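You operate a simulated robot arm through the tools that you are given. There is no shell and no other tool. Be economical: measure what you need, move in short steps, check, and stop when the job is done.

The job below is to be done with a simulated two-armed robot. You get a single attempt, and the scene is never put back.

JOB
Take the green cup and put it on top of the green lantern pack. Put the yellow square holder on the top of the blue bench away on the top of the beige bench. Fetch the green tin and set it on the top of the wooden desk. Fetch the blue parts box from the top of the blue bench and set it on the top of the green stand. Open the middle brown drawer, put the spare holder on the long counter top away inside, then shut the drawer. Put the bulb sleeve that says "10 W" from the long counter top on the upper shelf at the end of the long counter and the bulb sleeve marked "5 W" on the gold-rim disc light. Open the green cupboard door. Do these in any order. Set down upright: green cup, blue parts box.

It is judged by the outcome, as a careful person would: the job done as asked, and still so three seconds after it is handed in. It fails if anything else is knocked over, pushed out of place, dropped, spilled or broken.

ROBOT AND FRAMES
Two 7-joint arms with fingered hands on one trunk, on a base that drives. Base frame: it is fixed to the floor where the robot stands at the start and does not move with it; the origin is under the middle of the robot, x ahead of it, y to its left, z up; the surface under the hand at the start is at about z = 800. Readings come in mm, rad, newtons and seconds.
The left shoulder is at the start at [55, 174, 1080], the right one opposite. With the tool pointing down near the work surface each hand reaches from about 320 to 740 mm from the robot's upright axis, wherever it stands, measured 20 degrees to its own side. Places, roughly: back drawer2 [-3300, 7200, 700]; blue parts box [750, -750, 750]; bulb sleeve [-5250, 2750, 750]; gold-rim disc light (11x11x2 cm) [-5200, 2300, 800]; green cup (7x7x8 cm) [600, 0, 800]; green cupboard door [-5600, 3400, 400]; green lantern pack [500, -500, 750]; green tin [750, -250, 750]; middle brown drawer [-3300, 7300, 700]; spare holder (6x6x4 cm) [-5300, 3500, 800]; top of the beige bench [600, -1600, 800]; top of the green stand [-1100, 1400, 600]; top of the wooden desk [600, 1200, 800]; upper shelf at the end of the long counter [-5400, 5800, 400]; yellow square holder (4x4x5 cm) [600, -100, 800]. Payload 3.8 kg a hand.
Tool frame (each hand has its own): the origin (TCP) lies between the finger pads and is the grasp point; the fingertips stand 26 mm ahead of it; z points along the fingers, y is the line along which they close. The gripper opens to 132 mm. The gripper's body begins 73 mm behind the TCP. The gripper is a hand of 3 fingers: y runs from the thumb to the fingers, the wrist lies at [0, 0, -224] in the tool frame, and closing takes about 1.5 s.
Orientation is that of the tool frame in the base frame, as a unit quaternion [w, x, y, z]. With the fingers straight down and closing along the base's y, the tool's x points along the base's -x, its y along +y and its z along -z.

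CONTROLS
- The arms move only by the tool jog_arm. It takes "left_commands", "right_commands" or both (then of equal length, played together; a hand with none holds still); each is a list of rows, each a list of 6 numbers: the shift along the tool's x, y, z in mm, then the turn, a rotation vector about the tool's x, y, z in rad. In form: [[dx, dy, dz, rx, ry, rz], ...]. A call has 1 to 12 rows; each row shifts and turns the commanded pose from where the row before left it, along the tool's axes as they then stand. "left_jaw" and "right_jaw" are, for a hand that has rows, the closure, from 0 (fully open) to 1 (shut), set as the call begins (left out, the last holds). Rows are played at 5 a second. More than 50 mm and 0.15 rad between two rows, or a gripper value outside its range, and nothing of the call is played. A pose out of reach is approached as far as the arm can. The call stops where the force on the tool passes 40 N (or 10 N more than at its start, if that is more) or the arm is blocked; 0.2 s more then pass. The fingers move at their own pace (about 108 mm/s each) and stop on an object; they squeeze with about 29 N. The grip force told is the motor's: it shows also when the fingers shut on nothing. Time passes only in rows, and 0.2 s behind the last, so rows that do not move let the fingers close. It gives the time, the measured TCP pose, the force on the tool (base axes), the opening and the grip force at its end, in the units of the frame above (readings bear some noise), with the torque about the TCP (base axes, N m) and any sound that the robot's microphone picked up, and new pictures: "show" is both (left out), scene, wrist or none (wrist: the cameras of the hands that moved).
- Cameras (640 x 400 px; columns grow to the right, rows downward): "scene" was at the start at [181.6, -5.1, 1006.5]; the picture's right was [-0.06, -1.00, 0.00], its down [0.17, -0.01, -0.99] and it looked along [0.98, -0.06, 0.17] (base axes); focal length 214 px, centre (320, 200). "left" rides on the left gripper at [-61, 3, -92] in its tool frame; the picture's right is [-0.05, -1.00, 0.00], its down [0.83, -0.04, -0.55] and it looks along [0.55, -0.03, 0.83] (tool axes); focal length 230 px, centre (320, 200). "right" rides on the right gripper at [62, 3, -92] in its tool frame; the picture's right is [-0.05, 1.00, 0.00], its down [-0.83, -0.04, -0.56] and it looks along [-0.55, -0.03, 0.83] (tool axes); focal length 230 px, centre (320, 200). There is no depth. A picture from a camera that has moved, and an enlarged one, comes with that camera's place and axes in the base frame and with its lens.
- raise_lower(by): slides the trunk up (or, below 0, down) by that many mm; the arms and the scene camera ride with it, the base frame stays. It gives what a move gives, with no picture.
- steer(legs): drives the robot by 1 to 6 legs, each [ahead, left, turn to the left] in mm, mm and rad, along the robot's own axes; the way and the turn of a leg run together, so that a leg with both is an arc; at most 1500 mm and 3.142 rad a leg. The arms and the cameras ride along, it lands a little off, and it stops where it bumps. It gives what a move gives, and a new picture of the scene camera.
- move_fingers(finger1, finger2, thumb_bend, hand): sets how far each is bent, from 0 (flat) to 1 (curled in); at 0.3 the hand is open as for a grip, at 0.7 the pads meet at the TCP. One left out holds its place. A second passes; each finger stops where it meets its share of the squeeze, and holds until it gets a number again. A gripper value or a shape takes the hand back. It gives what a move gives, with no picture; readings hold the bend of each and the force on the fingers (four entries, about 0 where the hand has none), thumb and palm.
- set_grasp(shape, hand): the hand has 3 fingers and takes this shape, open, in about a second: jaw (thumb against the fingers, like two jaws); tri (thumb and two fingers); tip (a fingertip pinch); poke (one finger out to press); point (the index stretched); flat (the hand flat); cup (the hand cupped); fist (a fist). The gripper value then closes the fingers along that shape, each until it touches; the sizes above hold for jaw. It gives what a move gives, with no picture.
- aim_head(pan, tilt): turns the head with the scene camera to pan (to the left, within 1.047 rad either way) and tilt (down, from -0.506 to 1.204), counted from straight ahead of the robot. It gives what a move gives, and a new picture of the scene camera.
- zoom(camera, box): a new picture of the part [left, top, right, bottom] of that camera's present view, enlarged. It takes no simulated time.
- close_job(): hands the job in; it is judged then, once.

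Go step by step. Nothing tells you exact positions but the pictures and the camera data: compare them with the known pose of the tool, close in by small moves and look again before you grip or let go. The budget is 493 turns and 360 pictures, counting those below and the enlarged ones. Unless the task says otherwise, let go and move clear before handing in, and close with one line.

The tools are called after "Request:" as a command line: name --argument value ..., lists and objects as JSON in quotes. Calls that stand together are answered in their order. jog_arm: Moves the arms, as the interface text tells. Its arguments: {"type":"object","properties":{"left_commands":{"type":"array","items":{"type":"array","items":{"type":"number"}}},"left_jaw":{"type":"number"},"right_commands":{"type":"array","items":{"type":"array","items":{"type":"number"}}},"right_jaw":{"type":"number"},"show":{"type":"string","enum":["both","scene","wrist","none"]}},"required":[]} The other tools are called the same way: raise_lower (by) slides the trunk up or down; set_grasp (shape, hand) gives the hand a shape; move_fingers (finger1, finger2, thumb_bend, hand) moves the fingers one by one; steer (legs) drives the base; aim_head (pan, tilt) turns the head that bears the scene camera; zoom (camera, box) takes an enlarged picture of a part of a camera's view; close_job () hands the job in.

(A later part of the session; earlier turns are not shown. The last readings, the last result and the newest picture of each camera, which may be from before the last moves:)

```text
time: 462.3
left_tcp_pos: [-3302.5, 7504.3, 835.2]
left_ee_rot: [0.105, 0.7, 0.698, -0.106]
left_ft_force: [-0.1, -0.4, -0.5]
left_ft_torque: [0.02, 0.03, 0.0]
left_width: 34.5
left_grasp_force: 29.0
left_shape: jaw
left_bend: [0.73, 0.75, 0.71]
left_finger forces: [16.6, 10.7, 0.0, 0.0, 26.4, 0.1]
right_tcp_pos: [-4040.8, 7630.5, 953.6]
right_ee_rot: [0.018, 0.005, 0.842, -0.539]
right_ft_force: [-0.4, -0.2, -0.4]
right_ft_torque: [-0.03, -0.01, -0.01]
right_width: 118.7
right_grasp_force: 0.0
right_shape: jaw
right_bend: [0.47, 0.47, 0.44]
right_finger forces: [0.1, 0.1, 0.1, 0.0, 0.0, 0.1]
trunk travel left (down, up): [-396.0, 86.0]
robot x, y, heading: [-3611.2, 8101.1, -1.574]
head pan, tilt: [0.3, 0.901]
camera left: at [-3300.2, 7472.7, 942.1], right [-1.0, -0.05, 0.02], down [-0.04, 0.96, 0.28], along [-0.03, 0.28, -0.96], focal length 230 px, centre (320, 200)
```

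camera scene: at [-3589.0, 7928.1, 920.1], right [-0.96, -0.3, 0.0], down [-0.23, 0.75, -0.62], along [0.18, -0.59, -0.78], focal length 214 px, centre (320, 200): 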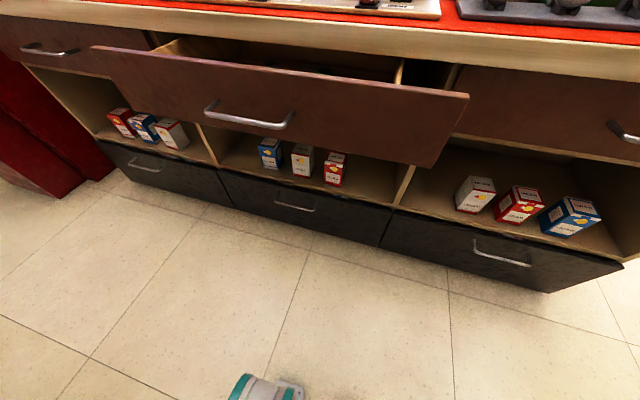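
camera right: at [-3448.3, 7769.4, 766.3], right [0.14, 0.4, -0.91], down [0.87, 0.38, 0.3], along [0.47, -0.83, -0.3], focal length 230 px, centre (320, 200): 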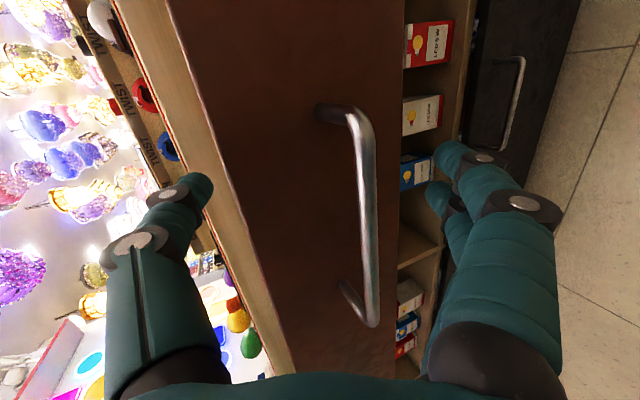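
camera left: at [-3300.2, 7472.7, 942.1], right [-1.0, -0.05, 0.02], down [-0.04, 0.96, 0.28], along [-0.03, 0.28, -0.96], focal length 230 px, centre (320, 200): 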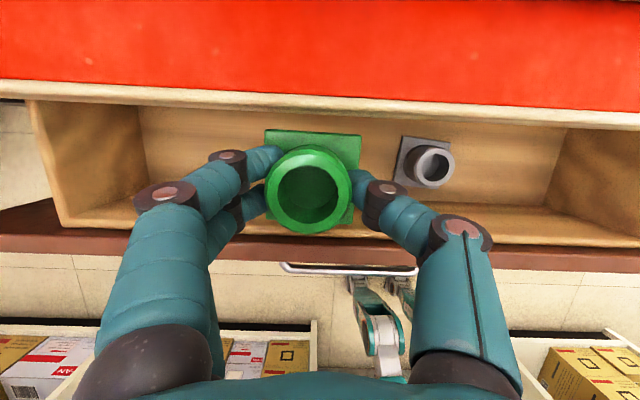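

Centred with ~5 mm clearance. Continue down.

Request:
jog_arm --left_commands '[[6.5, 0, 21, 0, 0, 0], [6.5, 0, 21, 0, 0, 0], [6.5, 0, 21, 0, 0, 0]]' --show "wrist"

```text
time: 463.1
left_tcp_pos: [-3297.0, 7518.5, 778.0]
left_ee_rot: [0.106, 0.699, 0.699, -0.106]
left_ft_force: [0.2, -0.1, 0.4]
left_ft_torque: [-0.01, 0.0, 0.01]
left_width: 34.6
left_grasp_force: 29.3
left_shape: jaw
left_bend: [0.73, 0.75, 0.71]
left_finger forces: [16.6, 10.8, 0.0, 0.1, 26.2, 0.0]
left hand out of reach, approached as far as the arm can: row 2, 3
right_tcp_pos: [-4040.1, 7632.8, 953.5]
right_ee_rot: [0.019, 0.005, 0.841, -0.541]
right_ft_force: [-0.5, 0.4, 0.6]
right_ft_torque: [0.02, 0.0, -0.02]
right_width: 119.0
right_grasp_force: 0.1
right_shape: jaw
right_bend: [0.47, 0.47, 0.44]
right_finger forces: [0.0, 0.1, 0.0, 0.0, 0.1, 0.0]
trunk travel left (down, up): [-396.0, 86.0]
robot x, y, heading: [-3615.1, 8098.2, -1.566]
head pan, tilt: [0.3, 0.901]
camera left: at [-3294.4, 7485.5, 884.6], right [-1.0, -0.05, 0.02], down [-0.04, 0.96, 0.28], along [-0.03, 0.28, -0.96], focal length 230 px, centre (320, 200)
```

left: 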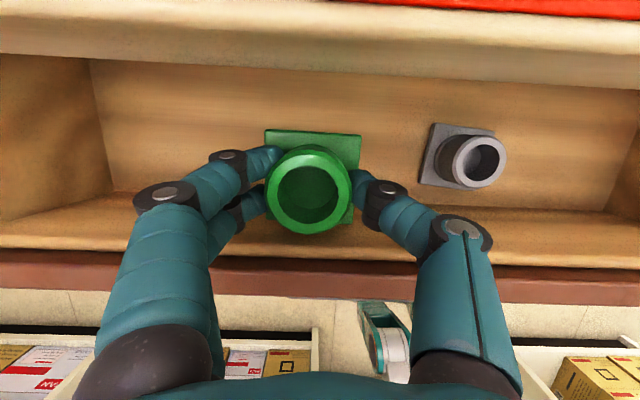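

Inside the drawer with good clearance. Lower with the trunk in small steps.

Request:
raise_lower --by -20

Request:
raise_lower --by -15

Request:
jog_arm --left_commands '[[0, 0, 0, 0, 0, 0]]' --show "wrist"

```text
time: 463.7
left_tcp_pos: [-3296.6, 7514.6, 759.0]
left_ee_rot: [0.106, 0.699, 0.699, -0.105]
left_ft_force: [1.2, 0.6, 0.0]
left_ft_torque: [0.04, 0.01, 0.01]
left_width: 34.8
left_grasp_force: 29.3
left_shape: jaw
left_bend: [0.73, 0.75, 0.71]
left_finger forces: [16.6, 10.7, 0.1, 0.0, 26.3, 0.0]
right_tcp_pos: [-4040.6, 7631.6, 934.3]
right_ee_rot: [0.019, 0.004, 0.841, -0.541]
right_ft_force: [0.4, 0.0, 0.3]
right_ft_torque: [0.0, 0.01, 0.01]
right_width: 118.7
right_grasp_force: 0.0
right_shape: jaw
right_bend: [0.47, 0.47, 0.44]
right_finger forces: [0.0, 0.0, 0.0, 0.0, 0.0, 0.1]
trunk travel left (down, up): [-376.0, 106.0]
robot x, y, heading: [-3613.9, 8099.2, -1.57]
head pan, tilt: [0.3, 0.901]
```

```text
time: 464.4
left_tcp_pos: [-3297.0, 7515.6, 745.6]
left_ee_rot: [0.106, 0.7, 0.698, -0.105]
left_ft_force: [-1.0, 0.7, -1.5]
left_ft_torque: [0.01, 0.02, 0.04]
left_width: 34.7
left_grasp_force: 28.9
left_shape: jaw
left_bend: [0.73, 0.75, 0.71]
left_finger forces: [16.6, 10.7, 0.0, 0.0, 26.2, 0.0]
right_tcp_pos: [-4040.5, 7632.0, 918.4]
right_ee_rot: [0.019, 0.005, 0.841, -0.541]
right_ft_force: [0.3, 0.2, -0.4]
right_ft_torque: [0.0, -0.01, 0.01]
right_width: 118.8
right_grasp_force: 0.1
right_shape: jaw
right_bend: [0.47, 0.47, 0.44]
right_finger forces: [0.0, 0.0, 0.0, 0.0, 0.1, 0.0]
trunk travel left (down, up): [-361.0, 121.0]
robot x, y, heading: [-3613.1, 8101.7, -1.569]
head pan, tilt: [0.3, 0.901]
```

```text
time: 464.8
left_tcp_pos: [-3296.0, 7515.1, 743.1]
left_ee_rot: [0.106, 0.7, 0.698, -0.106]
left_ft_force: [-0.5, 0.2, -0.8]
left_ft_torque: [0.01, -0.01, -0.01]
left_width: 34.5
left_grasp_force: 28.7
left_shape: jaw
left_bend: [0.73, 0.75, 0.71]
left_finger forces: [16.6, 10.7, 0.0, 0.0, 26.1, 0.1]
right_tcp_pos: [-4041.5, 7631.7, 918.8]
right_ee_rot: [0.019, 0.005, 0.841, -0.541]
right_ft_force: [-1.0, 0.4, -0.4]
right_ft_torque: [0.04, 0.0, 0.02]
right_width: 118.7
right_grasp_force: 0.2
right_shape: jaw
right_bend: [0.47, 0.47, 0.44]
right_finger forces: [0.0, 0.0, 0.0, 0.0, 0.1, 0.0]
trunk travel left (down, up): [-361.0, 121.0]
robot x, y, heading: [-3611.2, 8098.2, -1.57]
head pan, tilt: [0.3, 0.901]
camera left: at [-3294.1, 7484.4, 851.2], right [-1.0, -0.05, 0.01], down [-0.04, 0.96, 0.28], along [-0.03, 0.28, -0.96], focal length 230 px, centre (320, 200)
```

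left: 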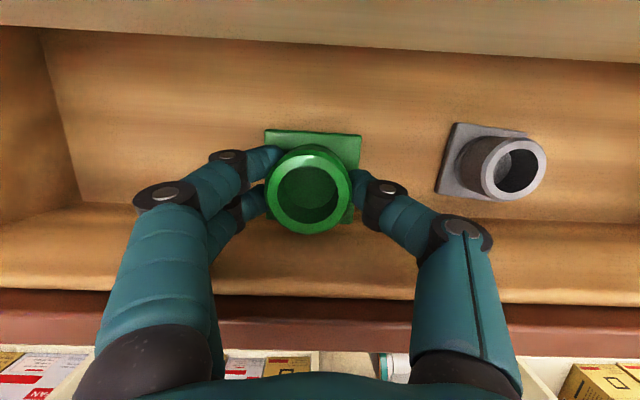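

~23 mm above the drawer floor. Lower further.

Request:
raise_lower --by -14

Request:
raise_lower --by -5

Request:
raise_lower --by -4

```text
time: 465.4
left_tcp_pos: [-3298.2, 7516.2, 730.6]
left_ee_rot: [0.106, 0.699, 0.7, -0.106]
left_ft_force: [0.4, 0.4, -1.1]
left_ft_torque: [0.0, -0.02, 0.0]
left_width: 34.7
left_grasp_force: 29.0
left_shape: jaw
left_bend: [0.73, 0.75, 0.71]
left_finger forces: [16.7, 10.7, 0.1, 0.0, 26.3, 0.0]
right_tcp_pos: [-4041.1, 7631.9, 904.6]
right_ee_rot: [0.019, 0.004, 0.841, -0.541]
right_ft_force: [-0.1, 0.5, -0.4]
right_ft_torque: [-0.02, 0.0, 0.01]
right_width: 118.8
right_grasp_force: 0.0
right_shape: jaw
right_bend: [0.47, 0.47, 0.44]
right_finger forces: [0.0, 0.0, 0.0, 0.0, 0.0, 0.0]
trunk travel left (down, up): [-347.0, 135.0]
robot x, y, heading: [-3610.7, 8102.2, -1.574]
head pan, tilt: [0.3, 0.901]
```

```text
time: 465.9
left_tcp_pos: [-3297.7, 7516.1, 725.5]
left_ee_rot: [0.105, 0.699, 0.699, -0.107]
left_ft_force: [-0.2, 0.0, -0.3]
left_ft_torque: [0.0, 0.04, -0.03]
left_width: 34.9
left_grasp_force: 29.3
left_shape: jaw
left_bend: [0.73, 0.75, 0.71]
left_finger forces: [16.6, 10.7, 0.0, 0.1, 26.1, 0.0]
right_tcp_pos: [-4041.0, 7632.8, 899.8]
right_ee_rot: [0.019, 0.005, 0.841, -0.541]
right_ft_force: [0.0, 1.1, -1.4]
right_ft_torque: [0.01, -0.01, 0.02]
right_width: 118.7
right_grasp_force: 0.0
right_shape: jaw
right_bend: [0.47, 0.47, 0.44]
right_finger forces: [0.0, 0.1, 0.1, 0.0, 0.0, 0.0]
trunk travel left (down, up): [-342.0, 140.0]
robot x, y, heading: [-3612.9, 8100.3, -1.57]
head pan, tilt: [0.3, 0.901]
```

```text
time: 466.5
left_tcp_pos: [-3296.3, 7515.5, 721.2]
left_ee_rot: [0.106, 0.7, 0.698, -0.106]
left_ft_force: [-0.2, 0.5, -0.3]
left_ft_torque: [-0.01, -0.02, 0.0]
left_width: 34.8
left_grasp_force: 29.0
left_shape: jaw
left_bend: [0.73, 0.75, 0.71]
left_finger forces: [16.7, 10.6, 0.0, 0.0, 26.2, 0.1]
right_tcp_pos: [-4040.1, 7632.4, 895.5]
right_ee_rot: [0.02, 0.005, 0.841, -0.541]
right_ft_force: [0.5, -0.9, -0.7]
right_ft_torque: [0.01, -0.01, 0.0]
right_width: 119.1
right_grasp_force: 0.1
right_shape: jaw
right_bend: [0.47, 0.47, 0.44]
right_finger forces: [0.1, 0.1, 0.0, 0.0, 0.1, 0.0]
trunk travel left (down, up): [-338.0, 144.0]
robot x, y, heading: [-3611.2, 8097.9, -1.569]
head pan, tilt: [0.3, 0.901]
```

Request:
raise_lower --by -5

Request:
raise_lower --by -5

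Request:
raise_lower --by -5

```text
time: 467.0
left_tcp_pos: [-3296.4, 7515.1, 716.5]
left_ee_rot: [0.106, 0.699, 0.699, -0.106]
left_ft_force: [0.4, -1.2, -0.4]
left_ft_torque: [-0.01, 0.02, -0.02]
left_width: 34.7
left_grasp_force: 29.2
left_shape: jaw
left_bend: [0.73, 0.75, 0.71]
left_finger forces: [16.6, 11.1, 0.0, 0.0, 26.2, 0.0]
right_tcp_pos: [-4040.9, 7631.5, 890.9]
right_ee_rot: [0.019, 0.005, 0.84, -0.542]
right_ft_force: [0.1, 0.9, -0.7]
right_ft_torque: [0.0, 0.0, -0.02]
right_width: 118.8
right_grasp_force: 0.0
right_shape: jaw
right_bend: [0.47, 0.47, 0.44]
right_finger forces: [0.0, 0.0, 0.0, 0.1, 0.1, 0.0]
trunk travel left (down, up): [-333.0, 149.0]
robot x, y, heading: [-3612.7, 8100.1, -1.567]
head pan, tilt: [0.3, 0.901]
```

```text
time: 467.5
left_tcp_pos: [-3298.0, 7516.4, 709.9]
left_ee_rot: [0.105, 0.7, 0.699, -0.105]
left_ft_force: [0.7, -0.8, 0.3]
left_ft_torque: [0.0, -0.01, -0.05]
left_width: 34.7
left_grasp_force: 28.6
left_shape: jaw
left_bend: [0.73, 0.75, 0.71]
left_finger forces: [16.5, 11.1, 0.1, 0.0, 26.2, 0.0]
right_tcp_pos: [-4040.9, 7632.0, 886.4]
right_ee_rot: [0.019, 0.005, 0.841, -0.54]
right_ft_force: [0.2, 0.0, 0.3]
right_ft_torque: [0.0, 0.01, 0.02]
right_width: 118.9
right_grasp_force: 0.0
right_shape: jaw
right_bend: [0.47, 0.47, 0.44]
right_finger forces: [0.0, 0.1, 0.0, 0.0, 0.0, 0.1]
trunk travel left (down, up): [-328.0, 154.0]
robot x, y, heading: [-3615.1, 8101.3, -1.574]
head pan, tilt: [0.3, 0.901]
```

```text
time: 468.1
left_tcp_pos: [-3297.0, 7515.4, 706.7]
left_ee_rot: [0.106, 0.7, 0.699, -0.106]
left_ft_force: [0.0, -0.3, -0.4]
left_ft_torque: [0.06, 0.0, -0.03]
left_width: 34.7
left_grasp_force: 28.8
left_shape: jaw
left_bend: [0.73, 0.75, 0.71]
left_finger forces: [16.5, 11.5, 0.0, 0.1, 26.3, 0.0]
right_tcp_pos: [-4041.2, 7632.8, 881.0]
right_ee_rot: [0.019, 0.004, 0.841, -0.54]
right_ft_force: [0.6, -0.4, -0.5]
right_ft_torque: [-0.01, 0.03, 0.01]
right_width: 118.8
right_grasp_force: 0.0
right_shape: jaw
right_bend: [0.47, 0.47, 0.44]
right_finger forces: [0.0, 0.0, 0.0, 0.0, 0.0, 0.1]
trunk travel left (down, up): [-323.0, 159.0]
robot x, y, heading: [-3609.7, 8103.5, -1.569]
head pan, tilt: [0.3, 0.901]
```

Request:
raise_lower --by -5

Request:
jog_arm --left_commands '[[0, 0, 0, 0, 0, 0]]' --show "wrist"

```text
time: 468.6
left_tcp_pos: [-3297.7, 7517.0, 700.9]
left_ee_rot: [0.106, 0.7, 0.699, -0.106]
left_ft_force: [-1.0, 0.0, 5.3]
left_ft_torque: [0.13, -0.17, 0.0]
left_width: 34.7
left_grasp_force: 29.1
left_shape: jaw
left_bend: [0.73, 0.75, 0.71]
left_finger forces: [16.4, 12.3, 0.0, 0.0, 27.3, 0.0]
right_tcp_pos: [-4041.0, 7633.0, 876.3]
right_ee_rot: [0.02, 0.005, 0.841, -0.541]
right_ft_force: [-1.1, -0.3, 0.8]
right_ft_torque: [0.0, 0.0, 0.02]
right_width: 118.9
right_grasp_force: 0.0
right_shape: jaw
right_bend: [0.47, 0.47, 0.44]
right_finger forces: [0.0, 0.0, 0.1, 0.0, 0.0, 0.0]
trunk travel left (down, up): [-318.0, 164.0]
robot x, y, heading: [-3613.3, 8100.6, -1.572]
head pan, tilt: [0.3, 0.901]
```

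```text
time: 469.0
left_tcp_pos: [-3298.7, 7515.6, 702.5]
left_ee_rot: [0.106, 0.7, 0.699, -0.106]
left_ft_force: [-0.8, -0.6, 4.6]
left_ft_torque: [0.13, -0.14, -0.05]
left_width: 34.6
left_grasp_force: 29.1
left_shape: jaw
left_bend: [0.73, 0.75, 0.71]
left_finger forces: [16.6, 12.5, 0.0, 0.0, 27.3, 0.0]
right_tcp_pos: [-4041.4, 7632.4, 876.7]
right_ee_rot: [0.019, 0.005, 0.841, -0.54]
right_ft_force: [0.1, -0.2, 0.0]
right_ft_torque: [0.0, -0.01, -0.01]
right_width: 118.7
right_grasp_force: 0.0
right_shape: jaw
right_bend: [0.47, 0.47, 0.44]
right_finger forces: [0.0, 0.1, 0.0, 0.0, 0.1, 0.0]
trunk travel left (down, up): [-318.0, 164.0]
robot x, y, heading: [-3612.5, 8099.4, -1.569]
head pan, tilt: [0.3, 0.901]
camera left: at [-3294.3, 7484.5, 808.5], right [-1.0, -0.05, 0.01], down [-0.04, 0.96, 0.28], along [-0.03, 0.28, -0.96], focal length 230 px, centre (320, 200)
```

left: 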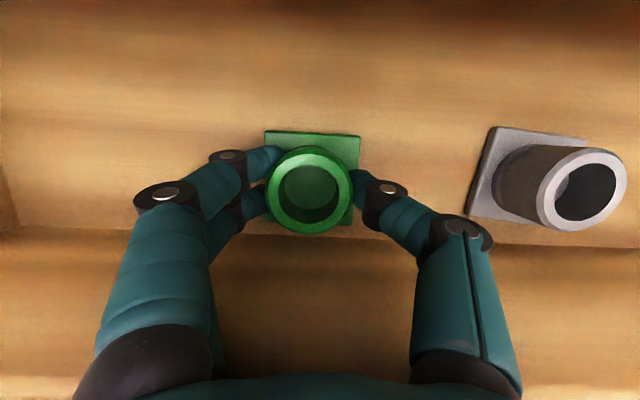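

Contact with the drawer floor. Release the holder and rise.

Request:
jog_arm --left_commands '[[0, 0, 0, 0, 0, 0], [0, 0, 0, 0, 0, 0], [0, 0, 0, 0, 0, 0]]' --left_jaw 0.5 --show "none"

Request:
raise_lower --by 40

Request:
jog_arm --left_commands '[[0, 0, 0, 0, 0, 0]]' --show "wrist"

```text
time: 469.8
left_tcp_pos: [-3296.4, 7516.4, 700.4]
left_ee_rot: [0.106, 0.7, 0.699, -0.105]
left_ft_force: [-1.3, -0.6, 0.8]
left_ft_torque: [0.03, -0.01, -0.03]
left_width: 65.2
left_grasp_force: 0.1
left_shape: jaw
left_bend: [0.73, 0.73, 0.7]
left_finger forces: [0.0, 0.5, 0.1, 0.0, 0.0, 0.1]
right_tcp_pos: [-4041.9, 7632.0, 875.0]
right_ee_rot: [0.019, 0.005, 0.841, -0.54]
right_ft_force: [-0.4, 0.5, -0.8]
right_ft_torque: [-0.03, 0.0, 0.01]
right_width: 118.6
right_grasp_force: 0.1
right_shape: jaw
right_bend: [0.47, 0.47, 0.44]
right_finger forces: [0.0, 0.0, 0.0, 0.0, 0.1, 0.0]
trunk travel left (down, up): [-318.0, 164.0]
robot x, y, heading: [-3616.3, 8098.7, -1.573]
head pan, tilt: [0.3, 0.901]
```

```text
time: 470.6
left_tcp_pos: [-3297.7, 7516.1, 739.6]
left_ee_rot: [0.106, 0.7, 0.699, -0.104]
left_ft_force: [-0.2, -0.7, 0.3]
left_ft_torque: [-0.01, -0.01, -0.01]
left_width: 65.2
left_grasp_force: 0.0
left_shape: jaw
left_bend: [0.73, 0.73, 0.7]
left_finger forces: [0.0, 0.0, 0.1, 0.0, 0.0, 0.1]
right_tcp_pos: [-4041.1, 7631.8, 916.2]
right_ee_rot: [0.019, 0.006, 0.841, -0.54]
right_ft_force: [-0.3, -0.4, 0.4]
right_ft_torque: [0.01, -0.01, -0.02]
right_width: 118.9
right_grasp_force: 0.1
right_shape: jaw
right_bend: [0.47, 0.47, 0.44]
right_finger forces: [0.0, 0.1, 0.0, 0.0, 0.0, 0.1]
trunk travel left (down, up): [-358.0, 124.0]
robot x, y, heading: [-3613.8, 8096.6, -1.572]
head pan, tilt: [0.3, 0.901]
```

```text
time: 471.1
left_tcp_pos: [-3297.5, 7515.9, 741.7]
left_ee_rot: [0.106, 0.7, 0.699, -0.105]
left_ft_force: [-0.1, -0.1, 0.8]
left_ft_torque: [-0.03, 0.0, -0.01]
left_width: 65.4
left_grasp_force: 0.1
left_shape: jaw
left_bend: [0.73, 0.73, 0.7]
left_finger forces: [0.1, 0.1, 0.0, 0.0, 0.0, 0.1]
right_tcp_pos: [-4042.0, 7631.2, 914.7]
right_ee_rot: [0.019, 0.005, 0.841, -0.54]
right_ft_force: [0.0, 0.5, -0.5]
right_ft_torque: [-0.01, -0.01, 0.0]
right_width: 118.8
right_grasp_force: 0.1
right_shape: jaw
right_bend: [0.47, 0.47, 0.44]
right_finger forces: [0.1, 0.1, 0.1, 0.0, 0.0, 0.0]
trunk travel left (down, up): [-358.0, 124.0]
robot x, y, heading: [-3611.9, 8099.2, -1.564]
head pan, tilt: [0.3, 0.901]
camera left: at [-3294.0, 7484.4, 848.0], right [-1.0, -0.05, 0.01], down [-0.04, 0.96, 0.29], along [-0.03, 0.28, -0.96], focal length 230 px, centre (320, 200)
```

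left: 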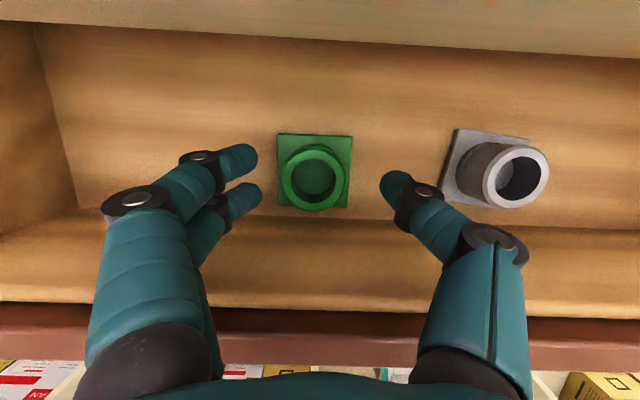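

Holder is in the drawer. Rise, retract, and prepare the left hand (closed, pitched forward) to push the drawer shut.

Request:
raise_lower --by 118

Request:
jog_arm --left_commands '[[40, 0, -20, 0, 0, 0], [45, 0, -14, 0, 0, 0], [45, 0, -14, 0, 0, 0], [45, 0, -14, 0, 0, 0], [45, 0, -14, 0, 0, 0], [0, 0, 0, 0, -0.15, 0], [0, 0, 0, 0, -0.15, 0], [0, 0, 0, 0, -0.15, 0], [0, 0, 0, 0, -0.15, 0]]' --left_jaw 1 --show "scene"

```text
time: 472.5
left_tcp_pos: [-3297.2, 7497.7, 1028.3]
left_ee_rot: [0.204, 0.677, 0.677, -0.204]
left_ft_force: [0.3, -0.1, -0.9]
left_ft_torque: [0.03, -0.01, -0.02]
left_width: 65.4
left_grasp_force: 0.1
left_shape: jaw
left_bend: [0.73, 0.73, 0.7]
left_finger forces: [0.0, 0.1, 0.0, 0.0, 0.0, 0.1]
right_tcp_pos: [-4041.8, 7640.7, 1094.8]
right_ee_rot: [0.019, 0.003, 0.803, -0.596]
right_ft_force: [0.1, -0.5, -0.7]
right_ft_torque: [-0.01, -0.01, -0.02]
right_width: 118.9
right_grasp_force: 0.0
right_shape: jaw
right_bend: [0.47, 0.47, 0.44]
right_finger forces: [0.0, 0.0, 0.0, 0.1, 0.0, 0.0]
trunk travel left (down, up): [-476.0, 6.0]
robot x, y, heading: [-3615.8, 8095.5, -1.568]
head pan, tilt: [0.3, 0.901]
```

```text
time: 474.5
left_tcp_pos: [-3281.0, 7671.1, 1068.9]
left_ee_rot: [0.376, 0.599, 0.598, -0.378]
left_ft_force: [0.1, 0.0, 0.4]
left_ft_torque: [-0.01, 0.01, -0.04]
left_width: 0.0
left_grasp_force: 29.2
left_shape: jaw
left_bend: [0.66, 0.66, 0.67]
left_finger forces: [0.0, 0.0, 0.0, 0.0, 0.0, 0.0]
left hand out of reach, approached as far as the arm can: row 7, 8, 9
right_tcp_pos: [-4040.2, 7641.8, 1098.1]
right_ee_rot: [0.019, 0.003, 0.803, -0.596]
right_ft_force: [-0.3, 0.4, 0.7]
right_ft_torque: [-0.03, 0.0, 0.03]
right_width: 118.8
right_grasp_force: 0.1
right_shape: jaw
right_bend: [0.47, 0.47, 0.44]
right_finger forces: [0.1, 0.0, 0.0, 0.0, 0.0, 0.2]
trunk travel left (down, up): [-476.0, 6.0]
robot x, y, heading: [-3611.6, 8095.9, -1.572]
head pan, tilt: [0.3, 0.901]
camera scene: at [-3589.5, 7918.4, 1028.4], right [-0.96, -0.29, 0.0], down [-0.23, 0.75, -0.62], along [0.18, -0.59, -0.78], focal length 214 px, centre (320, 200)
```

scene: 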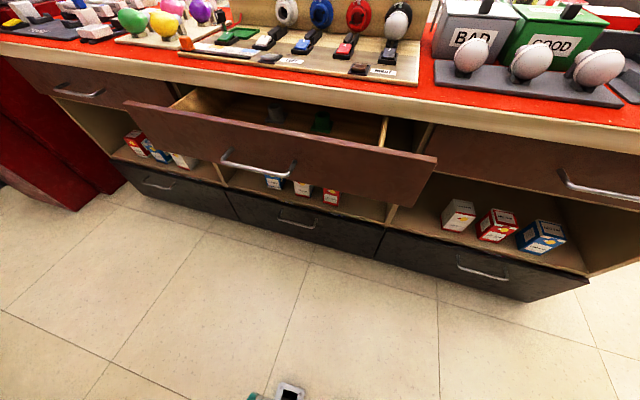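

The green holder sits in the drawer. Lower the trunk and pull the left hand back in front of the drawer.

Request:
raise_lower --by -220

Request:
jog_arm --left_commands '[[13, 20, -27, 0, 0, 0], [13, 20, -27, 0, 0, 0], [13, 20, -27, 0, 0, 0]]' --show "scene"

```text
time: 476.9
left_tcp_pos: [-3280.8, 7690.0, 669.0]
left_ee_rot: [0.232, 0.669, 0.667, -0.233]
left_ft_force: [0.0, 0.0, -0.6]
left_ft_torque: [0.0, -0.03, 0.0]
left_width: 0.3
left_grasp_force: 29.3
left_shape: jaw
left_bend: [0.66, 0.66, 0.67]
left_finger forces: [0.0, 0.0, 0.1, 0.0, 0.1, 0.0]
right_tcp_pos: [-4041.5, 7637.1, 856.0]
right_ee_rot: [0.02, 0.004, 0.821, -0.571]
right_ft_force: [0.6, -0.4, 0.3]
right_ft_torque: [-0.02, -0.03, -0.01]
right_width: 118.9
right_grasp_force: 0.0
right_shape: jaw
right_bend: [0.47, 0.47, 0.44]
right_finger forces: [0.0, 0.0, 0.0, 0.0, 0.1, 0.0]
trunk travel left (down, up): [-256.0, 226.0]
robot x, y, heading: [-3612.2, 8098.6, -1.568]
head pan, tilt: [0.3, 0.901]
```

```text
time: 477.7
left_tcp_pos: [-3211.9, 7736.2, 692.6]
left_ee_rot: [0.222, 0.671, 0.665, -0.24]
left_ft_force: [-0.9, -0.7, 0.1]
left_ft_torque: [-0.02, -0.01, 0.02]
left_width: 0.0
left_grasp_force: 28.4
left_shape: jaw
left_bend: [0.66, 0.66, 0.67]
left_finger forces: [0.0, 0.2, 0.1, 0.1, 0.1, 0.0]
left hand out of reach, approached as far as the arm can: row 1, 2, 3
right_tcp_pos: [-4041.8, 7638.7, 857.9]
right_ee_rot: [0.02, 0.005, 0.82, -0.572]
right_ft_force: [-0.1, 0.6, 0.2]
right_ft_torque: [0.02, -0.02, 0.0]
right_width: 119.0
right_grasp_force: 0.1
right_shape: jaw
right_bend: [0.47, 0.47, 0.44]
right_finger forces: [0.0, 0.1, 0.0, 0.1, 0.0, 0.0]
trunk travel left (down, up): [-256.0, 226.0]
robot x, y, heading: [-3613.1, 8097.8, -1.575]
head pan, tilt: [0.3, 0.901]
camera scene: at [-3589.3, 7944.6, 777.5], right [-0.96, -0.29, 0.0], down [-0.23, 0.75, -0.62], along [0.18, -0.6, -0.78], focal length 214 px, centre (320, 200)
```

scene: 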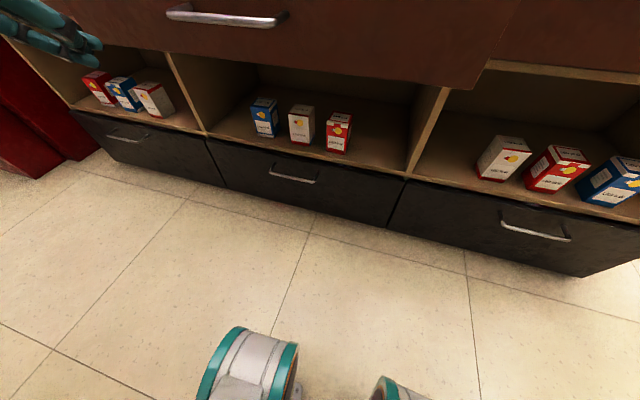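

In front of the drawer, left of the handle. Pitch the hand more forward before pushing.

Request:
jog_arm --left_commands '[[0, 0, 0, 0, -0.14, 0], [0, 0, 0, 0, -0.14, 0], [0, 0, 0, 0, -0.14, 0]]' --show "none"

```text
time: 478.5
left_tcp_pos: [-3201.7, 7727.5, 686.7]
left_ee_rot: [0.366, 0.605, 0.604, -0.367]
left_ft_force: [0.6, -0.4, 1.1]
left_ft_torque: [-0.03, -0.03, 0.0]
left_width: 0.2
left_grasp_force: 28.9
left_shape: jaw
left_bend: [0.66, 0.66, 0.67]
left_finger forces: [0.0, 0.0, 0.1, 0.0, 0.0, 0.0]
left hand out of reach, approached as far as the arm can: row 1
right_tcp_pos: [-4041.6, 7636.6, 856.6]
right_ee_rot: [0.02, 0.004, 0.82, -0.571]
right_ft_force: [-0.5, -1.0, 0.2]
right_ft_torque: [0.03, 0.02, 0.01]
right_width: 118.9
right_grasp_force: 0.1
right_shape: jaw
right_bend: [0.47, 0.47, 0.44]
right_finger forces: [0.0, 0.1, 0.0, 0.1, 0.1, 0.1]
trunk travel left (down, up): [-256.0, 226.0]
robot x, y, heading: [-3613.9, 8099.6, -1.572]
head pan, tilt: [0.3, 0.901]
```

Raise the right hand clear of counter items before driving forward.

Request:
jog_arm --right_commands '[[0, -39, -18, 0, 0, 0], [0, -39, -18, 0, 0, 0], [0, -39, -18, 0, 0, 0], [0, -39, -18, 0, 0, 0], [0, -39, -18, 0, 0, 0]]' --right_jaw 1 --show "none"

Request:
steer --legs '[[110, 0, 0]]'

```text
time: 479.7
left_tcp_pos: [-3200.2, 7729.0, 688.4]
left_ee_rot: [0.365, 0.605, 0.605, -0.366]
left_ft_force: [0.0, 0.0, 0.0]
left_ft_torque: [0.02, 0.03, 0.02]
left_width: 0.0
left_grasp_force: 28.7
left_shape: jaw
left_bend: [0.66, 0.66, 0.67]
left_finger forces: [0.0, 0.0, 0.0, 0.0, 0.0, 0.0]
right_tcp_pos: [-4038.7, 7640.1, 1042.8]
right_ee_rot: [0.02, 0.004, 0.821, -0.571]
right_ft_force: [0.7, 0.6, -0.1]
right_ft_torque: [-0.02, -0.01, 0.06]
right_width: 0.0
right_grasp_force: 28.5
right_shape: jaw
right_bend: [0.66, 0.66, 0.67]
right_finger forces: [0.1, 0.1, 0.1, 0.1, 0.0, 0.1]
right hand out of reach, approached as far as the arm can: row 1, 2, 3
trunk travel left (down, up): [-256.0, 226.0]
robot x, y, heading: [-3615.3, 8099.3, -1.571]
head pan, tilt: [0.3, 0.901]
```

```text
time: 480.9
left_tcp_pos: [-3199.8, 7617.9, 688.7]
left_ee_rot: [0.365, 0.605, 0.605, -0.365]
left_ft_force: [-0.3, 0.6, 0.3]
left_ft_torque: [-0.02, -0.01, 0.02]
left_width: 0.0
left_grasp_force: 29.6
left_shape: jaw
left_bend: [0.66, 0.66, 0.67]
left_finger forces: [0.0, 0.0, 0.1, 0.1, 0.1, 0.0]
right_tcp_pos: [-4038.9, 7526.7, 1042.8]
right_ee_rot: [0.02, 0.004, 0.82, -0.571]
right_ft_force: [-0.8, -1.2, -0.2]
right_ft_torque: [-0.01, 0.0, 0.0]
right_width: 0.0
right_grasp_force: 28.9
right_shape: jaw
right_bend: [0.66, 0.66, 0.67]
right_finger forces: [0.0, 0.1, 0.0, 0.0, 0.0, 0.0]
trunk travel left (down, up): [-256.0, 226.0]
robot x, y, heading: [-3611.4, 7986.2, -1.569]
head pan, tilt: [0.3, 0.901]
camera scene: at [-3589.4, 7831.5, 777.0], right [-0.96, -0.3, 0.0], down [-0.23, 0.75, -0.62], along [0.18, -0.59, -0.78], focal length 214 px, centre (320, 200)
```

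scene: 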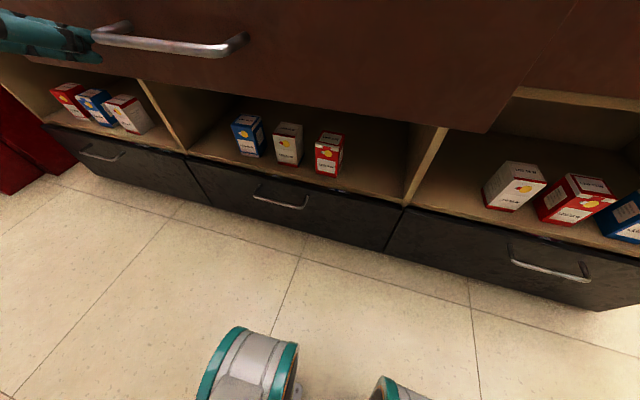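

Request:
steer --legs '[[90, 0, 0]]'

Request:
steer --legs '[[80, 0, 0]]'

```text
time: 482.0
left_tcp_pos: [-3200.6, 7528.4, 688.1]
left_ee_rot: [0.365, 0.606, 0.605, -0.366]
left_ft_force: [-0.4, -0.7, 0.2]
left_ft_torque: [-0.01, -0.01, 0.04]
left_width: 0.0
left_grasp_force: 29.4
left_shape: jaw
left_bend: [0.67, 0.66, 0.67]
left_finger forces: [0.1, 0.0, 0.0, 0.1, 0.0, 0.1]
right_tcp_pos: [-4038.5, 7438.6, 1040.7]
right_ee_rot: [0.021, 0.005, 0.821, -0.571]
right_ft_force: [-0.7, 0.7, -0.3]
right_ft_torque: [-0.01, 0.0, 0.01]
right_width: 0.0
right_grasp_force: 28.8
right_shape: jaw
right_bend: [0.66, 0.66, 0.67]
right_finger forces: [0.1, 0.0, 0.0, 0.1, 0.0, 0.0]
trunk travel left (down, up): [-256.0, 226.0]
robot x, y, heading: [-3612.9, 7896.3, -1.571]
head pan, tilt: [0.3, 0.901]
camera scene: at [-3589.5, 7742.0, 777.0], right [-0.96, -0.29, 0.0], down [-0.23, 0.75, -0.62], along [0.18, -0.59, -0.78], focal length 214 px, centre (320, 200)
```

scene: 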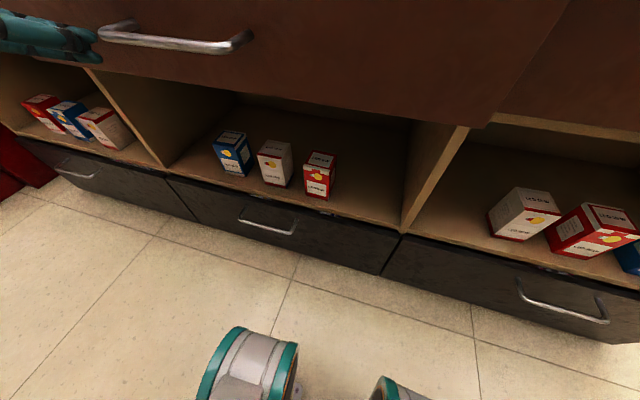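

```text
time: 483.1
left_tcp_pos: [-3199.5, 7462.7, 686.3]
left_ee_rot: [0.362, 0.605, 0.609, -0.362]
left_ft_force: [-1.0, 4.0, 1.3]
left_ft_torque: [-0.04, 0.04, -0.08]
left_width: 0.2
left_grasp_force: 29.6
left_shape: jaw
left_bend: [0.71, 0.68, 0.75]
left_finger forces: [0.0, 0.0, 0.0, 0.0, 0.0, 0.0]
right_tcp_pos: [-4038.7, 7369.6, 1042.3]
right_ee_rot: [0.021, 0.004, 0.82, -0.572]
right_ft_force: [-0.8, -0.6, 0.1]
right_ft_torque: [0.0, -0.01, 0.01]
right_width: 0.0
right_grasp_force: 28.3
right_shape: jaw
right_bend: [0.66, 0.66, 0.67]
right_finger forces: [0.0, 0.1, 0.1, 0.0, 0.0, 0.0]
trunk travel left (down, up): [-256.0, 226.0]
robot x, y, heading: [-3611.4, 7826.8, -1.565]
head pan, tilt: [0.3, 0.901]
stopped in leg 1: the force on the tool passed its limit at 59 N (the readings are from after the stop); the commanded pose is now the measured one
camera scene: at [-3589.5, 7672.7, 777.3], right [-0.96, -0.3, 0.0], down [-0.23, 0.75, -0.62], along [0.18, -0.59, -0.78], focal length 214 px, centre (320, 200)
```

scene: 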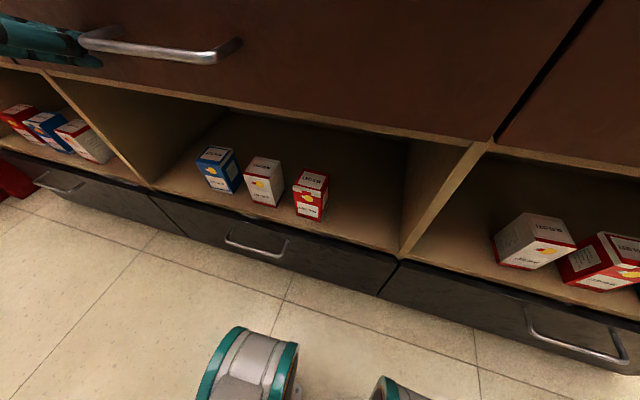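

The push stopped with force at y≈7440 – drawer appears flush. Back off and check.

Request:
steer --legs '[[-200, 0, 0]]'

Request:
aim_head --pan 0.5 --tilt 0.4

```text
time: 484.6
left_tcp_pos: [-3197.9, 7662.3, 684.5]
left_ee_rot: [0.363, 0.604, 0.61, -0.362]
left_ft_force: [0.3, -0.5, 0.0]
left_ft_torque: [0.0, -0.03, 0.02]
left_width: 0.0
left_grasp_force: 29.1
left_shape: jaw
left_bend: [0.7, 0.68, 0.75]
left_finger forces: [0.0, 0.0, 0.0, 0.0, 0.1, 0.1]
right_tcp_pos: [-4038.4, 7566.8, 1041.2]
right_ee_rot: [0.022, 0.002, 0.82, -0.571]
right_ft_force: [-0.1, -0.6, -0.4]
right_ft_torque: [0.01, -0.04, 0.01]
right_width: 0.0
right_grasp_force: 29.3
right_shape: jaw
right_bend: [0.66, 0.66, 0.67]
right_finger forces: [0.0, 0.0, 0.1, 0.0, 0.1, 0.0]
trunk travel left (down, up): [-256.0, 226.0]
robot x, y, heading: [-3608.3, 8025.7, -1.568]
head pan, tilt: [0.3, 0.901]
camera scene: at [-3589.2, 7871.8, 777.2], right [-0.95, -0.3, 0.0], down [-0.23, 0.75, -0.62], along [0.19, -0.59, -0.78], focal length 214 px, centre (320, 200)
```

scene: 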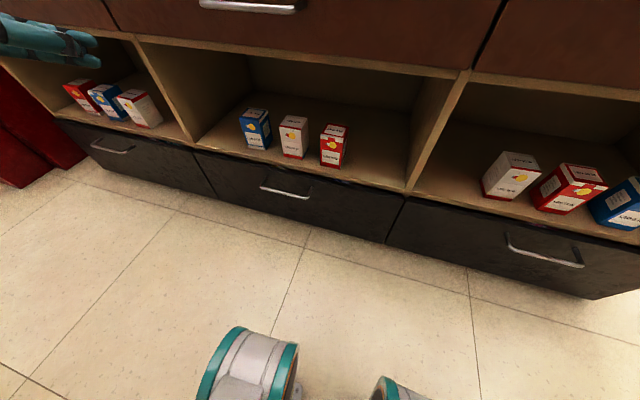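

```text
time: 485.6
left_tcp_pos: [-3197.9, 7662.3, 685.0]
left_ee_rot: [0.363, 0.604, 0.61, -0.361]
left_ft_force: [0.8, 1.3, -0.2]
left_ft_torque: [-0.01, 0.02, 0.0]
left_width: 0.0
left_grasp_force: 28.9
left_shape: jaw
left_bend: [0.7, 0.68, 0.75]
left_finger forces: [0.0, 0.0, 0.0, 0.0, 0.1, 0.1]
right_tcp_pos: [-4037.5, 7565.9, 1042.0]
right_ee_rot: [0.021, 0.002, 0.821, -0.571]
right_ft_force: [0.4, -0.3, 0.7]
right_ft_torque: [0.01, 0.0, 0.0]
right_width: 0.0
right_grasp_force: 28.8
right_shape: jaw
right_bend: [0.66, 0.66, 0.67]
right_finger forces: [0.0, 0.1, 0.1, 0.0, 0.0, 0.1]
trunk travel left (down, up): [-256.0, 226.0]
robot x, y, heading: [-3611.6, 8030.4, -1.572]
head pan, tilt: [0.499, 0.4]
camera scene: at [-3567.2, 7862.2, 820.1], right [-0.88, -0.48, 0.0], down [-0.19, 0.34, -0.92], along [0.44, -0.81, -0.39], focal length 214 px, centre (320, 200)
```

scene: 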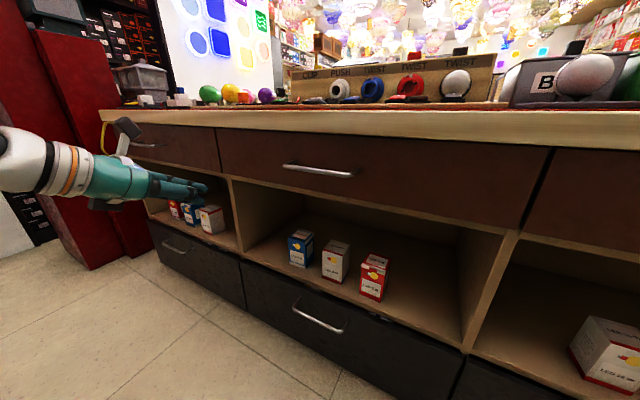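

Drawer shut. Last task: the green cupboard door. First raise the left hand and trunk for safe travel, then drive out of this aisle.

Request:
jog_arm --left_commands '[[-44, 0, -23, 0, 0, 0], [-44, 0, -23, 0, 0, 0], [-44, 0, -23, 0, 0, 0], [-44, 0, -23, 0, 0, 0], [-44, 0, -23, 0, 0, 0]]' --show "none"

Request:
raise_lower --by 130

Request:
steer --legs '[[0, -1000, 0], [0, -600, 0], [900, -880, 0]]'

```text
time: 486.8
left_tcp_pos: [-3155.4, 7637.9, 918.5]
left_ee_rot: [0.363, 0.606, 0.609, -0.361]
left_ft_force: [0.6, -0.5, 0.3]
left_ft_torque: [0.01, 0.0, 0.0]
left_width: 0.0
left_grasp_force: 28.8
left_shape: jaw
left_bend: [0.7, 0.68, 0.75]
left_finger forces: [0.1, 0.0, 0.0, 0.1, 0.0, 0.1]
left hand out of reach, approached as far as the arm can: row 1, 2, 3
right_tcp_pos: [-4036.7, 7566.1, 1041.6]
right_ee_rot: [0.021, 0.002, 0.82, -0.571]
right_ft_force: [-0.8, 0.3, 0.0]
right_ft_torque: [-0.03, 0.03, -0.02]
right_width: 0.1
right_grasp_force: 28.8
right_shape: jaw
right_bend: [0.66, 0.66, 0.67]
right_finger forces: [0.1, 0.1, 0.0, 0.0, 0.1, 0.1]
trunk travel left (down, up): [-256.0, 226.0]
robot x, y, heading: [-3609.1, 8027.4, -1.567]
head pan, tilt: [0.499, 0.4]
```

```text
time: 488.4
left_tcp_pos: [-3154.9, 7638.2, 1046.4]
left_ee_rot: [0.364, 0.604, 0.611, -0.36]
left_ft_force: [0.0, -0.6, -0.4]
left_ft_torque: [0.04, -0.01, 0.01]
left_width: 0.2
left_grasp_force: 29.5
left_shape: jaw
left_bend: [0.7, 0.68, 0.75]
left_finger forces: [0.1, 0.0, 0.0, 0.0, 0.1, 0.1]
right_tcp_pos: [-4036.5, 7565.7, 1172.3]
right_ee_rot: [0.023, 0.002, 0.821, -0.571]
right_ft_force: [-0.6, -0.2, -1.0]
right_ft_torque: [0.02, -0.02, 0.02]
right_width: 0.0
right_grasp_force: 29.1
right_shape: jaw
right_bend: [0.66, 0.66, 0.67]
right_finger forces: [0.1, 0.0, 0.0, 0.0, 0.0, 0.0]
trunk travel left (down, up): [-386.0, 96.0]
robot x, y, heading: [-3613.5, 8031.6, -1.567]
head pan, tilt: [0.499, 0.4]
```

```text
time: 510.3
left_tcp_pos: [-5591.3, 6747.5, 1046.1]
left_ee_rot: [0.367, 0.598, 0.617, -0.357]
left_ft_force: [-0.2, 0.6, 0.2]
left_ft_torque: [0.01, -0.01, 0.02]
left_width: 0.0
left_grasp_force: 29.1
left_shape: jaw
left_bend: [0.7, 0.68, 0.75]
left_finger forces: [0.0, 0.0, 0.0, 0.1, 0.1, 0.0]
right_tcp_pos: [-6472.4, 6657.2, 1172.7]
right_ee_rot: [0.028, -0.008, 0.821, -0.571]
right_ft_force: [0.0, 0.1, 0.8]
right_ft_torque: [0.01, -0.01, -0.02]
right_width: 0.0
right_grasp_force: 29.3
right_shape: jaw
right_bend: [0.66, 0.66, 0.67]
right_finger forces: [0.0, 0.0, 0.0, 0.0, 0.0, 0.0]
trunk travel left (down, up): [-386.0, 96.0]
robot x, y, heading: [-6056.5, 7130.5, -1.546]
head pan, tilt: [0.499, 0.4]
camera scene: at [-6008.1, 6950.7, 951.3], right [-0.87, -0.5, 0.0], down [-0.19, 0.34, -0.92], along [0.46, -0.8, -0.39], focal length 214 px, centre (320, 200)
```

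scene: 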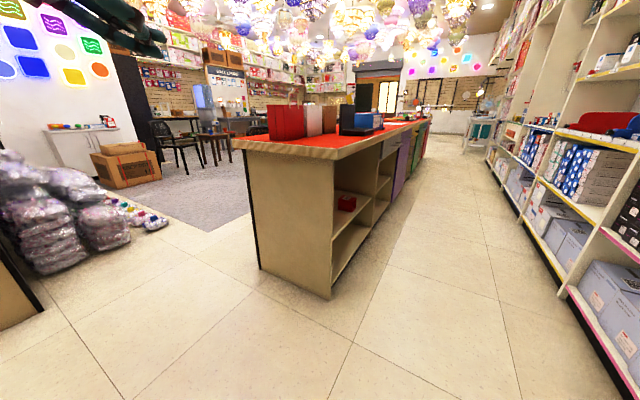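

The red sleeve is visible on its shelf. Turn to face +x and slide along the aisle toward the green cupboard (y≈3950).

Request:
steer --legs '[[0, 0, 1.546], [-110, -1450, 0], [0, -1400, 0], [0, -330, 0]]'

Request:
aim_head --pan -0.4 --tilt 0.7

```text
time: 542.4
left_tcp_pos: [-5752.9, 4380.2, 1047.0]
left_ee_rot: [0.512, -0.023, 0.859, 0.013]
left_ft_force: [-0.9, -0.7, -0.3]
left_ft_torque: [0.01, -0.02, 0.0]
left_width: 0.0
left_grasp_force: 28.9
left_shape: jaw
left_bend: [0.7, 0.68, 0.75]
left_finger forces: [0.1, 0.0, 0.1, 0.0, 0.0, 0.0]
right_tcp_pos: [-5641.1, 3501.4, 1171.7]
right_ee_rot: [-0.428, 0.592, -0.569, 0.379]
right_ft_force: [0.3, -0.1, 0.4]
right_ft_torque: [-0.02, 0.01, 0.03]
right_width: 0.0
right_grasp_force: 28.9
right_shape: jaw
right_bend: [0.66, 0.66, 0.67]
right_finger forces: [0.0, 0.1, 0.0, 0.0, 0.0, 0.0]
trunk travel left (down, up): [-386.0, 96.0]
robot x, y, heading: [-6114.9, 3905.9, 0.05]
head pan, tilt: [0.499, 0.4]
camera scene: at [-5945.5, 3959.2, 951.3], right [0.52, -0.85, 0.0], down [-0.33, -0.2, -0.92], along [0.79, 0.48, -0.39], focal length 214 px, centre (320, 200)
```

scene: 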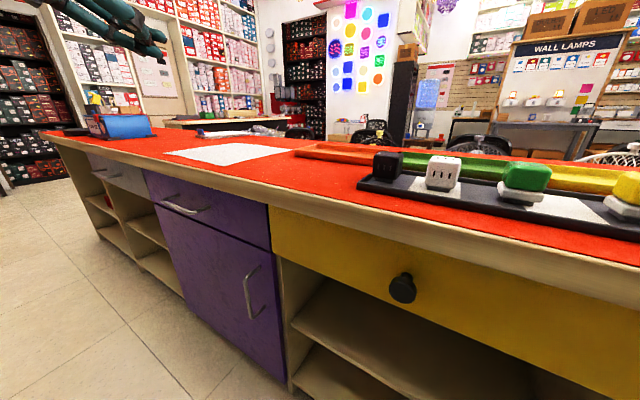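

```text
time: 543.6
left_tcp_pos: [-5753.5, 4380.4, 1046.6]
left_ee_rot: [0.512, -0.023, 0.859, 0.012]
left_ft_force: [-0.5, -1.1, 0.6]
left_ft_torque: [-0.01, -0.01, -0.01]
left_width: 0.0
left_grasp_force: 29.0
left_shape: jaw
left_bend: [0.7, 0.68, 0.75]
left_finger forces: [0.2, 0.0, 0.0, 0.1, 0.0, 0.0]
right_tcp_pos: [-5641.3, 3503.2, 1171.4]
right_ee_rot: [-0.427, 0.592, -0.569, 0.379]
right_ft_force: [-0.3, 0.3, 0.4]
right_ft_torque: [0.0, 0.03, 0.01]
right_width: 0.0
right_grasp_force: 28.8
right_shape: jaw
right_bend: [0.66, 0.66, 0.67]
right_finger forces: [0.1, 0.1, 0.0, 0.0, 0.0, 0.0]
trunk travel left (down, up): [-386.0, 96.0]
robot x, y, heading: [-6119.5, 3907.2, 0.052]
head pan, tilt: [-0.4, 0.7]
camera scene: at [-5944.7, 3882.0, 924.5], right [-0.34, -0.94, 0.0], down [-0.6, 0.22, -0.77], along [0.72, -0.26, -0.64], focal length 214 px, centre (320, 200)
```

scene: 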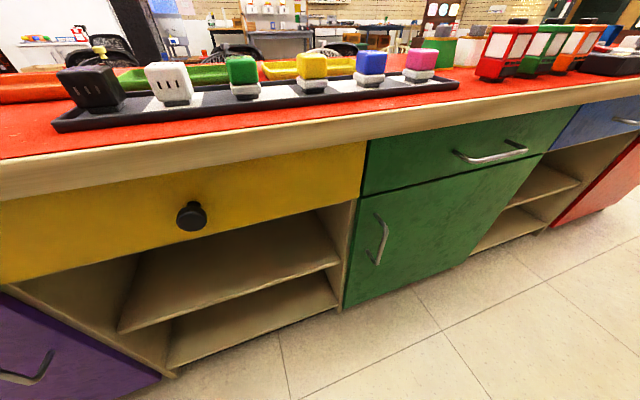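

The green door has a vertical handle at ≈(-5671,3625), z≈394–586, hinge on the far (−y) side. Unroll the right hand to point forward with horizontal closing.

Request:
jog_arm --right_commands '[[0, 0, 0, -0.0133, 0.0174, 0.1397], [0, 0, 0, -0.0133, 0.0174, 0.1397], [0, 0, 0, -0.0133, 0.0174, 0.1397], [0, 0, 0, -0.0133, 0.0174, 0.1397], [0, 0, 0, -0.0133, 0.0174, 0.1397], [0, 0, 0, -0.0133, 0.0174, 0.1397], [0, 0, 0, -0.0133, 0.0174, 0.1397], [0, 0, 0, -0.0133, 0.0174, 0.1397], [0, 0, 0, -0.0133, 0.0174, 0.1397], [0, 0, 0, -0.0133, 0.0174, 0.1397], [0, 0, 0, -0.0133, 0.0174, 0.1397]]' --right_jaw 0.4 --show "none"

```text
time: 546.0
left_tcp_pos: [-5752.2, 4381.3, 1047.7]
left_ee_rot: [0.512, -0.024, 0.859, 0.013]
left_ft_force: [0.0, 0.1, -0.7]
left_ft_torque: [-0.01, 0.02, 0.01]
left_width: 0.0
left_grasp_force: 29.2
left_shape: jaw
left_bend: [0.7, 0.68, 0.75]
left_finger forces: [0.0, 0.1, 0.0, 0.0, 0.1, 0.0]
right_tcp_pos: [-5641.0, 3502.7, 1172.4]
right_ee_rot: [0.48, -0.022, 0.877, 0.013]
right_ft_force: [0.0, 0.4, 0.9]
right_ft_torque: [-0.02, 0.01, 0.0]
right_width: 78.9
right_grasp_force: 0.0
right_shape: jaw
right_bend: [0.71, 0.71, 0.71]
right_finger forces: [0.0, 0.0, 0.1, 0.1, 0.0, 0.1]
trunk travel left (down, up): [-386.0, 96.0]
robot x, y, heading: [-6122.8, 3905.0, 0.052]
head pan, tilt: [-0.4, 0.7]
```

Position the base so the hand is in front of the handle, then lower the arm and trunk.

Request:
steer --legs '[[0, 0, -0.052], [-128, 147, 0]]'

Request:
jog_arm --right_commands '[[37, 0, 24, 0, 0, 0], [37, 0, 24, 0, 0, 0], [37, 0, 24, 0, 0, 0], [37, 0, 24, 0, 0, 0], [37, 0, 24, 0, 0, 0], [37, 0, 24, 0, 0, 0]]' --show "none"

```text
time: 548.4
left_tcp_pos: [-5855.7, 4508.9, 1046.2]
left_ee_rot: [0.512, -0.002, 0.859, 0.0]
left_ft_force: [-0.6, -0.1, 0.1]
left_ft_torque: [0.02, -0.01, -0.03]
left_width: 0.0
left_grasp_force: 28.9
left_shape: jaw
left_bend: [0.7, 0.68, 0.75]
left_finger forces: [0.0, 0.1, 0.1, 0.1, 0.0, 0.1]
right_tcp_pos: [-5789.4, 3628.0, 1171.7]
right_ee_rot: [0.479, -0.001, 0.878, 0.001]
right_ft_force: [-0.1, 0.8, 0.0]
right_ft_torque: [0.03, 0.0, -0.06]
right_width: 78.4
right_grasp_force: 0.1
right_shape: jaw
right_bend: [0.71, 0.71, 0.71]
right_finger forces: [0.0, 0.0, 0.0, 0.0, 0.0, 0.0]
trunk travel left (down, up): [-386.0, 96.0]
robot x, y, heading: [-6248.3, 4055.0, 0.002]
head pan, tilt: [-0.4, 0.7]
camera scene: at [-6073.1, 4020.0, 924.5], right [-0.39, -0.92, 0.0], down [-0.59, 0.25, -0.77], along [0.7, -0.3, -0.64], focal length 214 px, centre (320, 200)
```

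scene: 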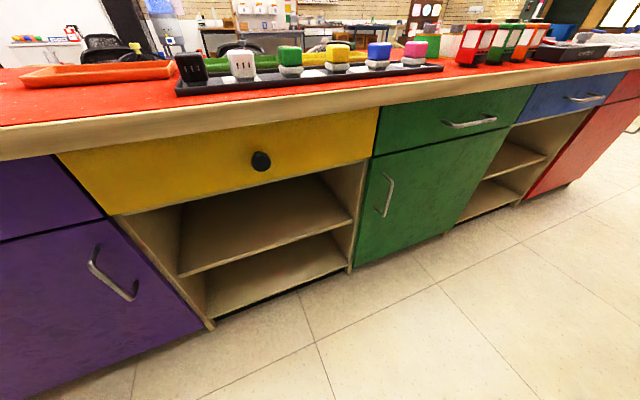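

```text
time: 549.8
left_tcp_pos: [-5854.2, 4507.3, 1046.9]
left_ee_rot: [0.512, -0.001, 0.859, -0.001]
left_ft_force: [0.4, -0.2, 0.5]
left_ft_torque: [0.01, 0.03, 0.0]
left_width: 0.0
left_grasp_force: 28.7
left_shape: jaw
left_bend: [0.7, 0.68, 0.75]
left_finger forces: [0.1, 0.1, 0.0, 0.1, 0.0, 0.0]
right_tcp_pos: [-5781.9, 3628.9, 907.1]
right_ee_rot: [0.478, -0.001, 0.878, 0.002]
right_ft_force: [-0.1, -0.1, -0.5]
right_ft_torque: [0.02, -0.02, 0.05]
right_width: 78.9
right_grasp_force: 0.1
right_shape: jaw
right_bend: [0.71, 0.71, 0.71]
right_finger forces: [0.1, 0.1, 0.0, 0.0, 0.0, 0.0]
trunk travel left (down, up): [-386.0, 96.0]
robot x, y, heading: [-6250.4, 4054.5, -0.002]
head pan, tilt: [-0.4, 0.7]
```

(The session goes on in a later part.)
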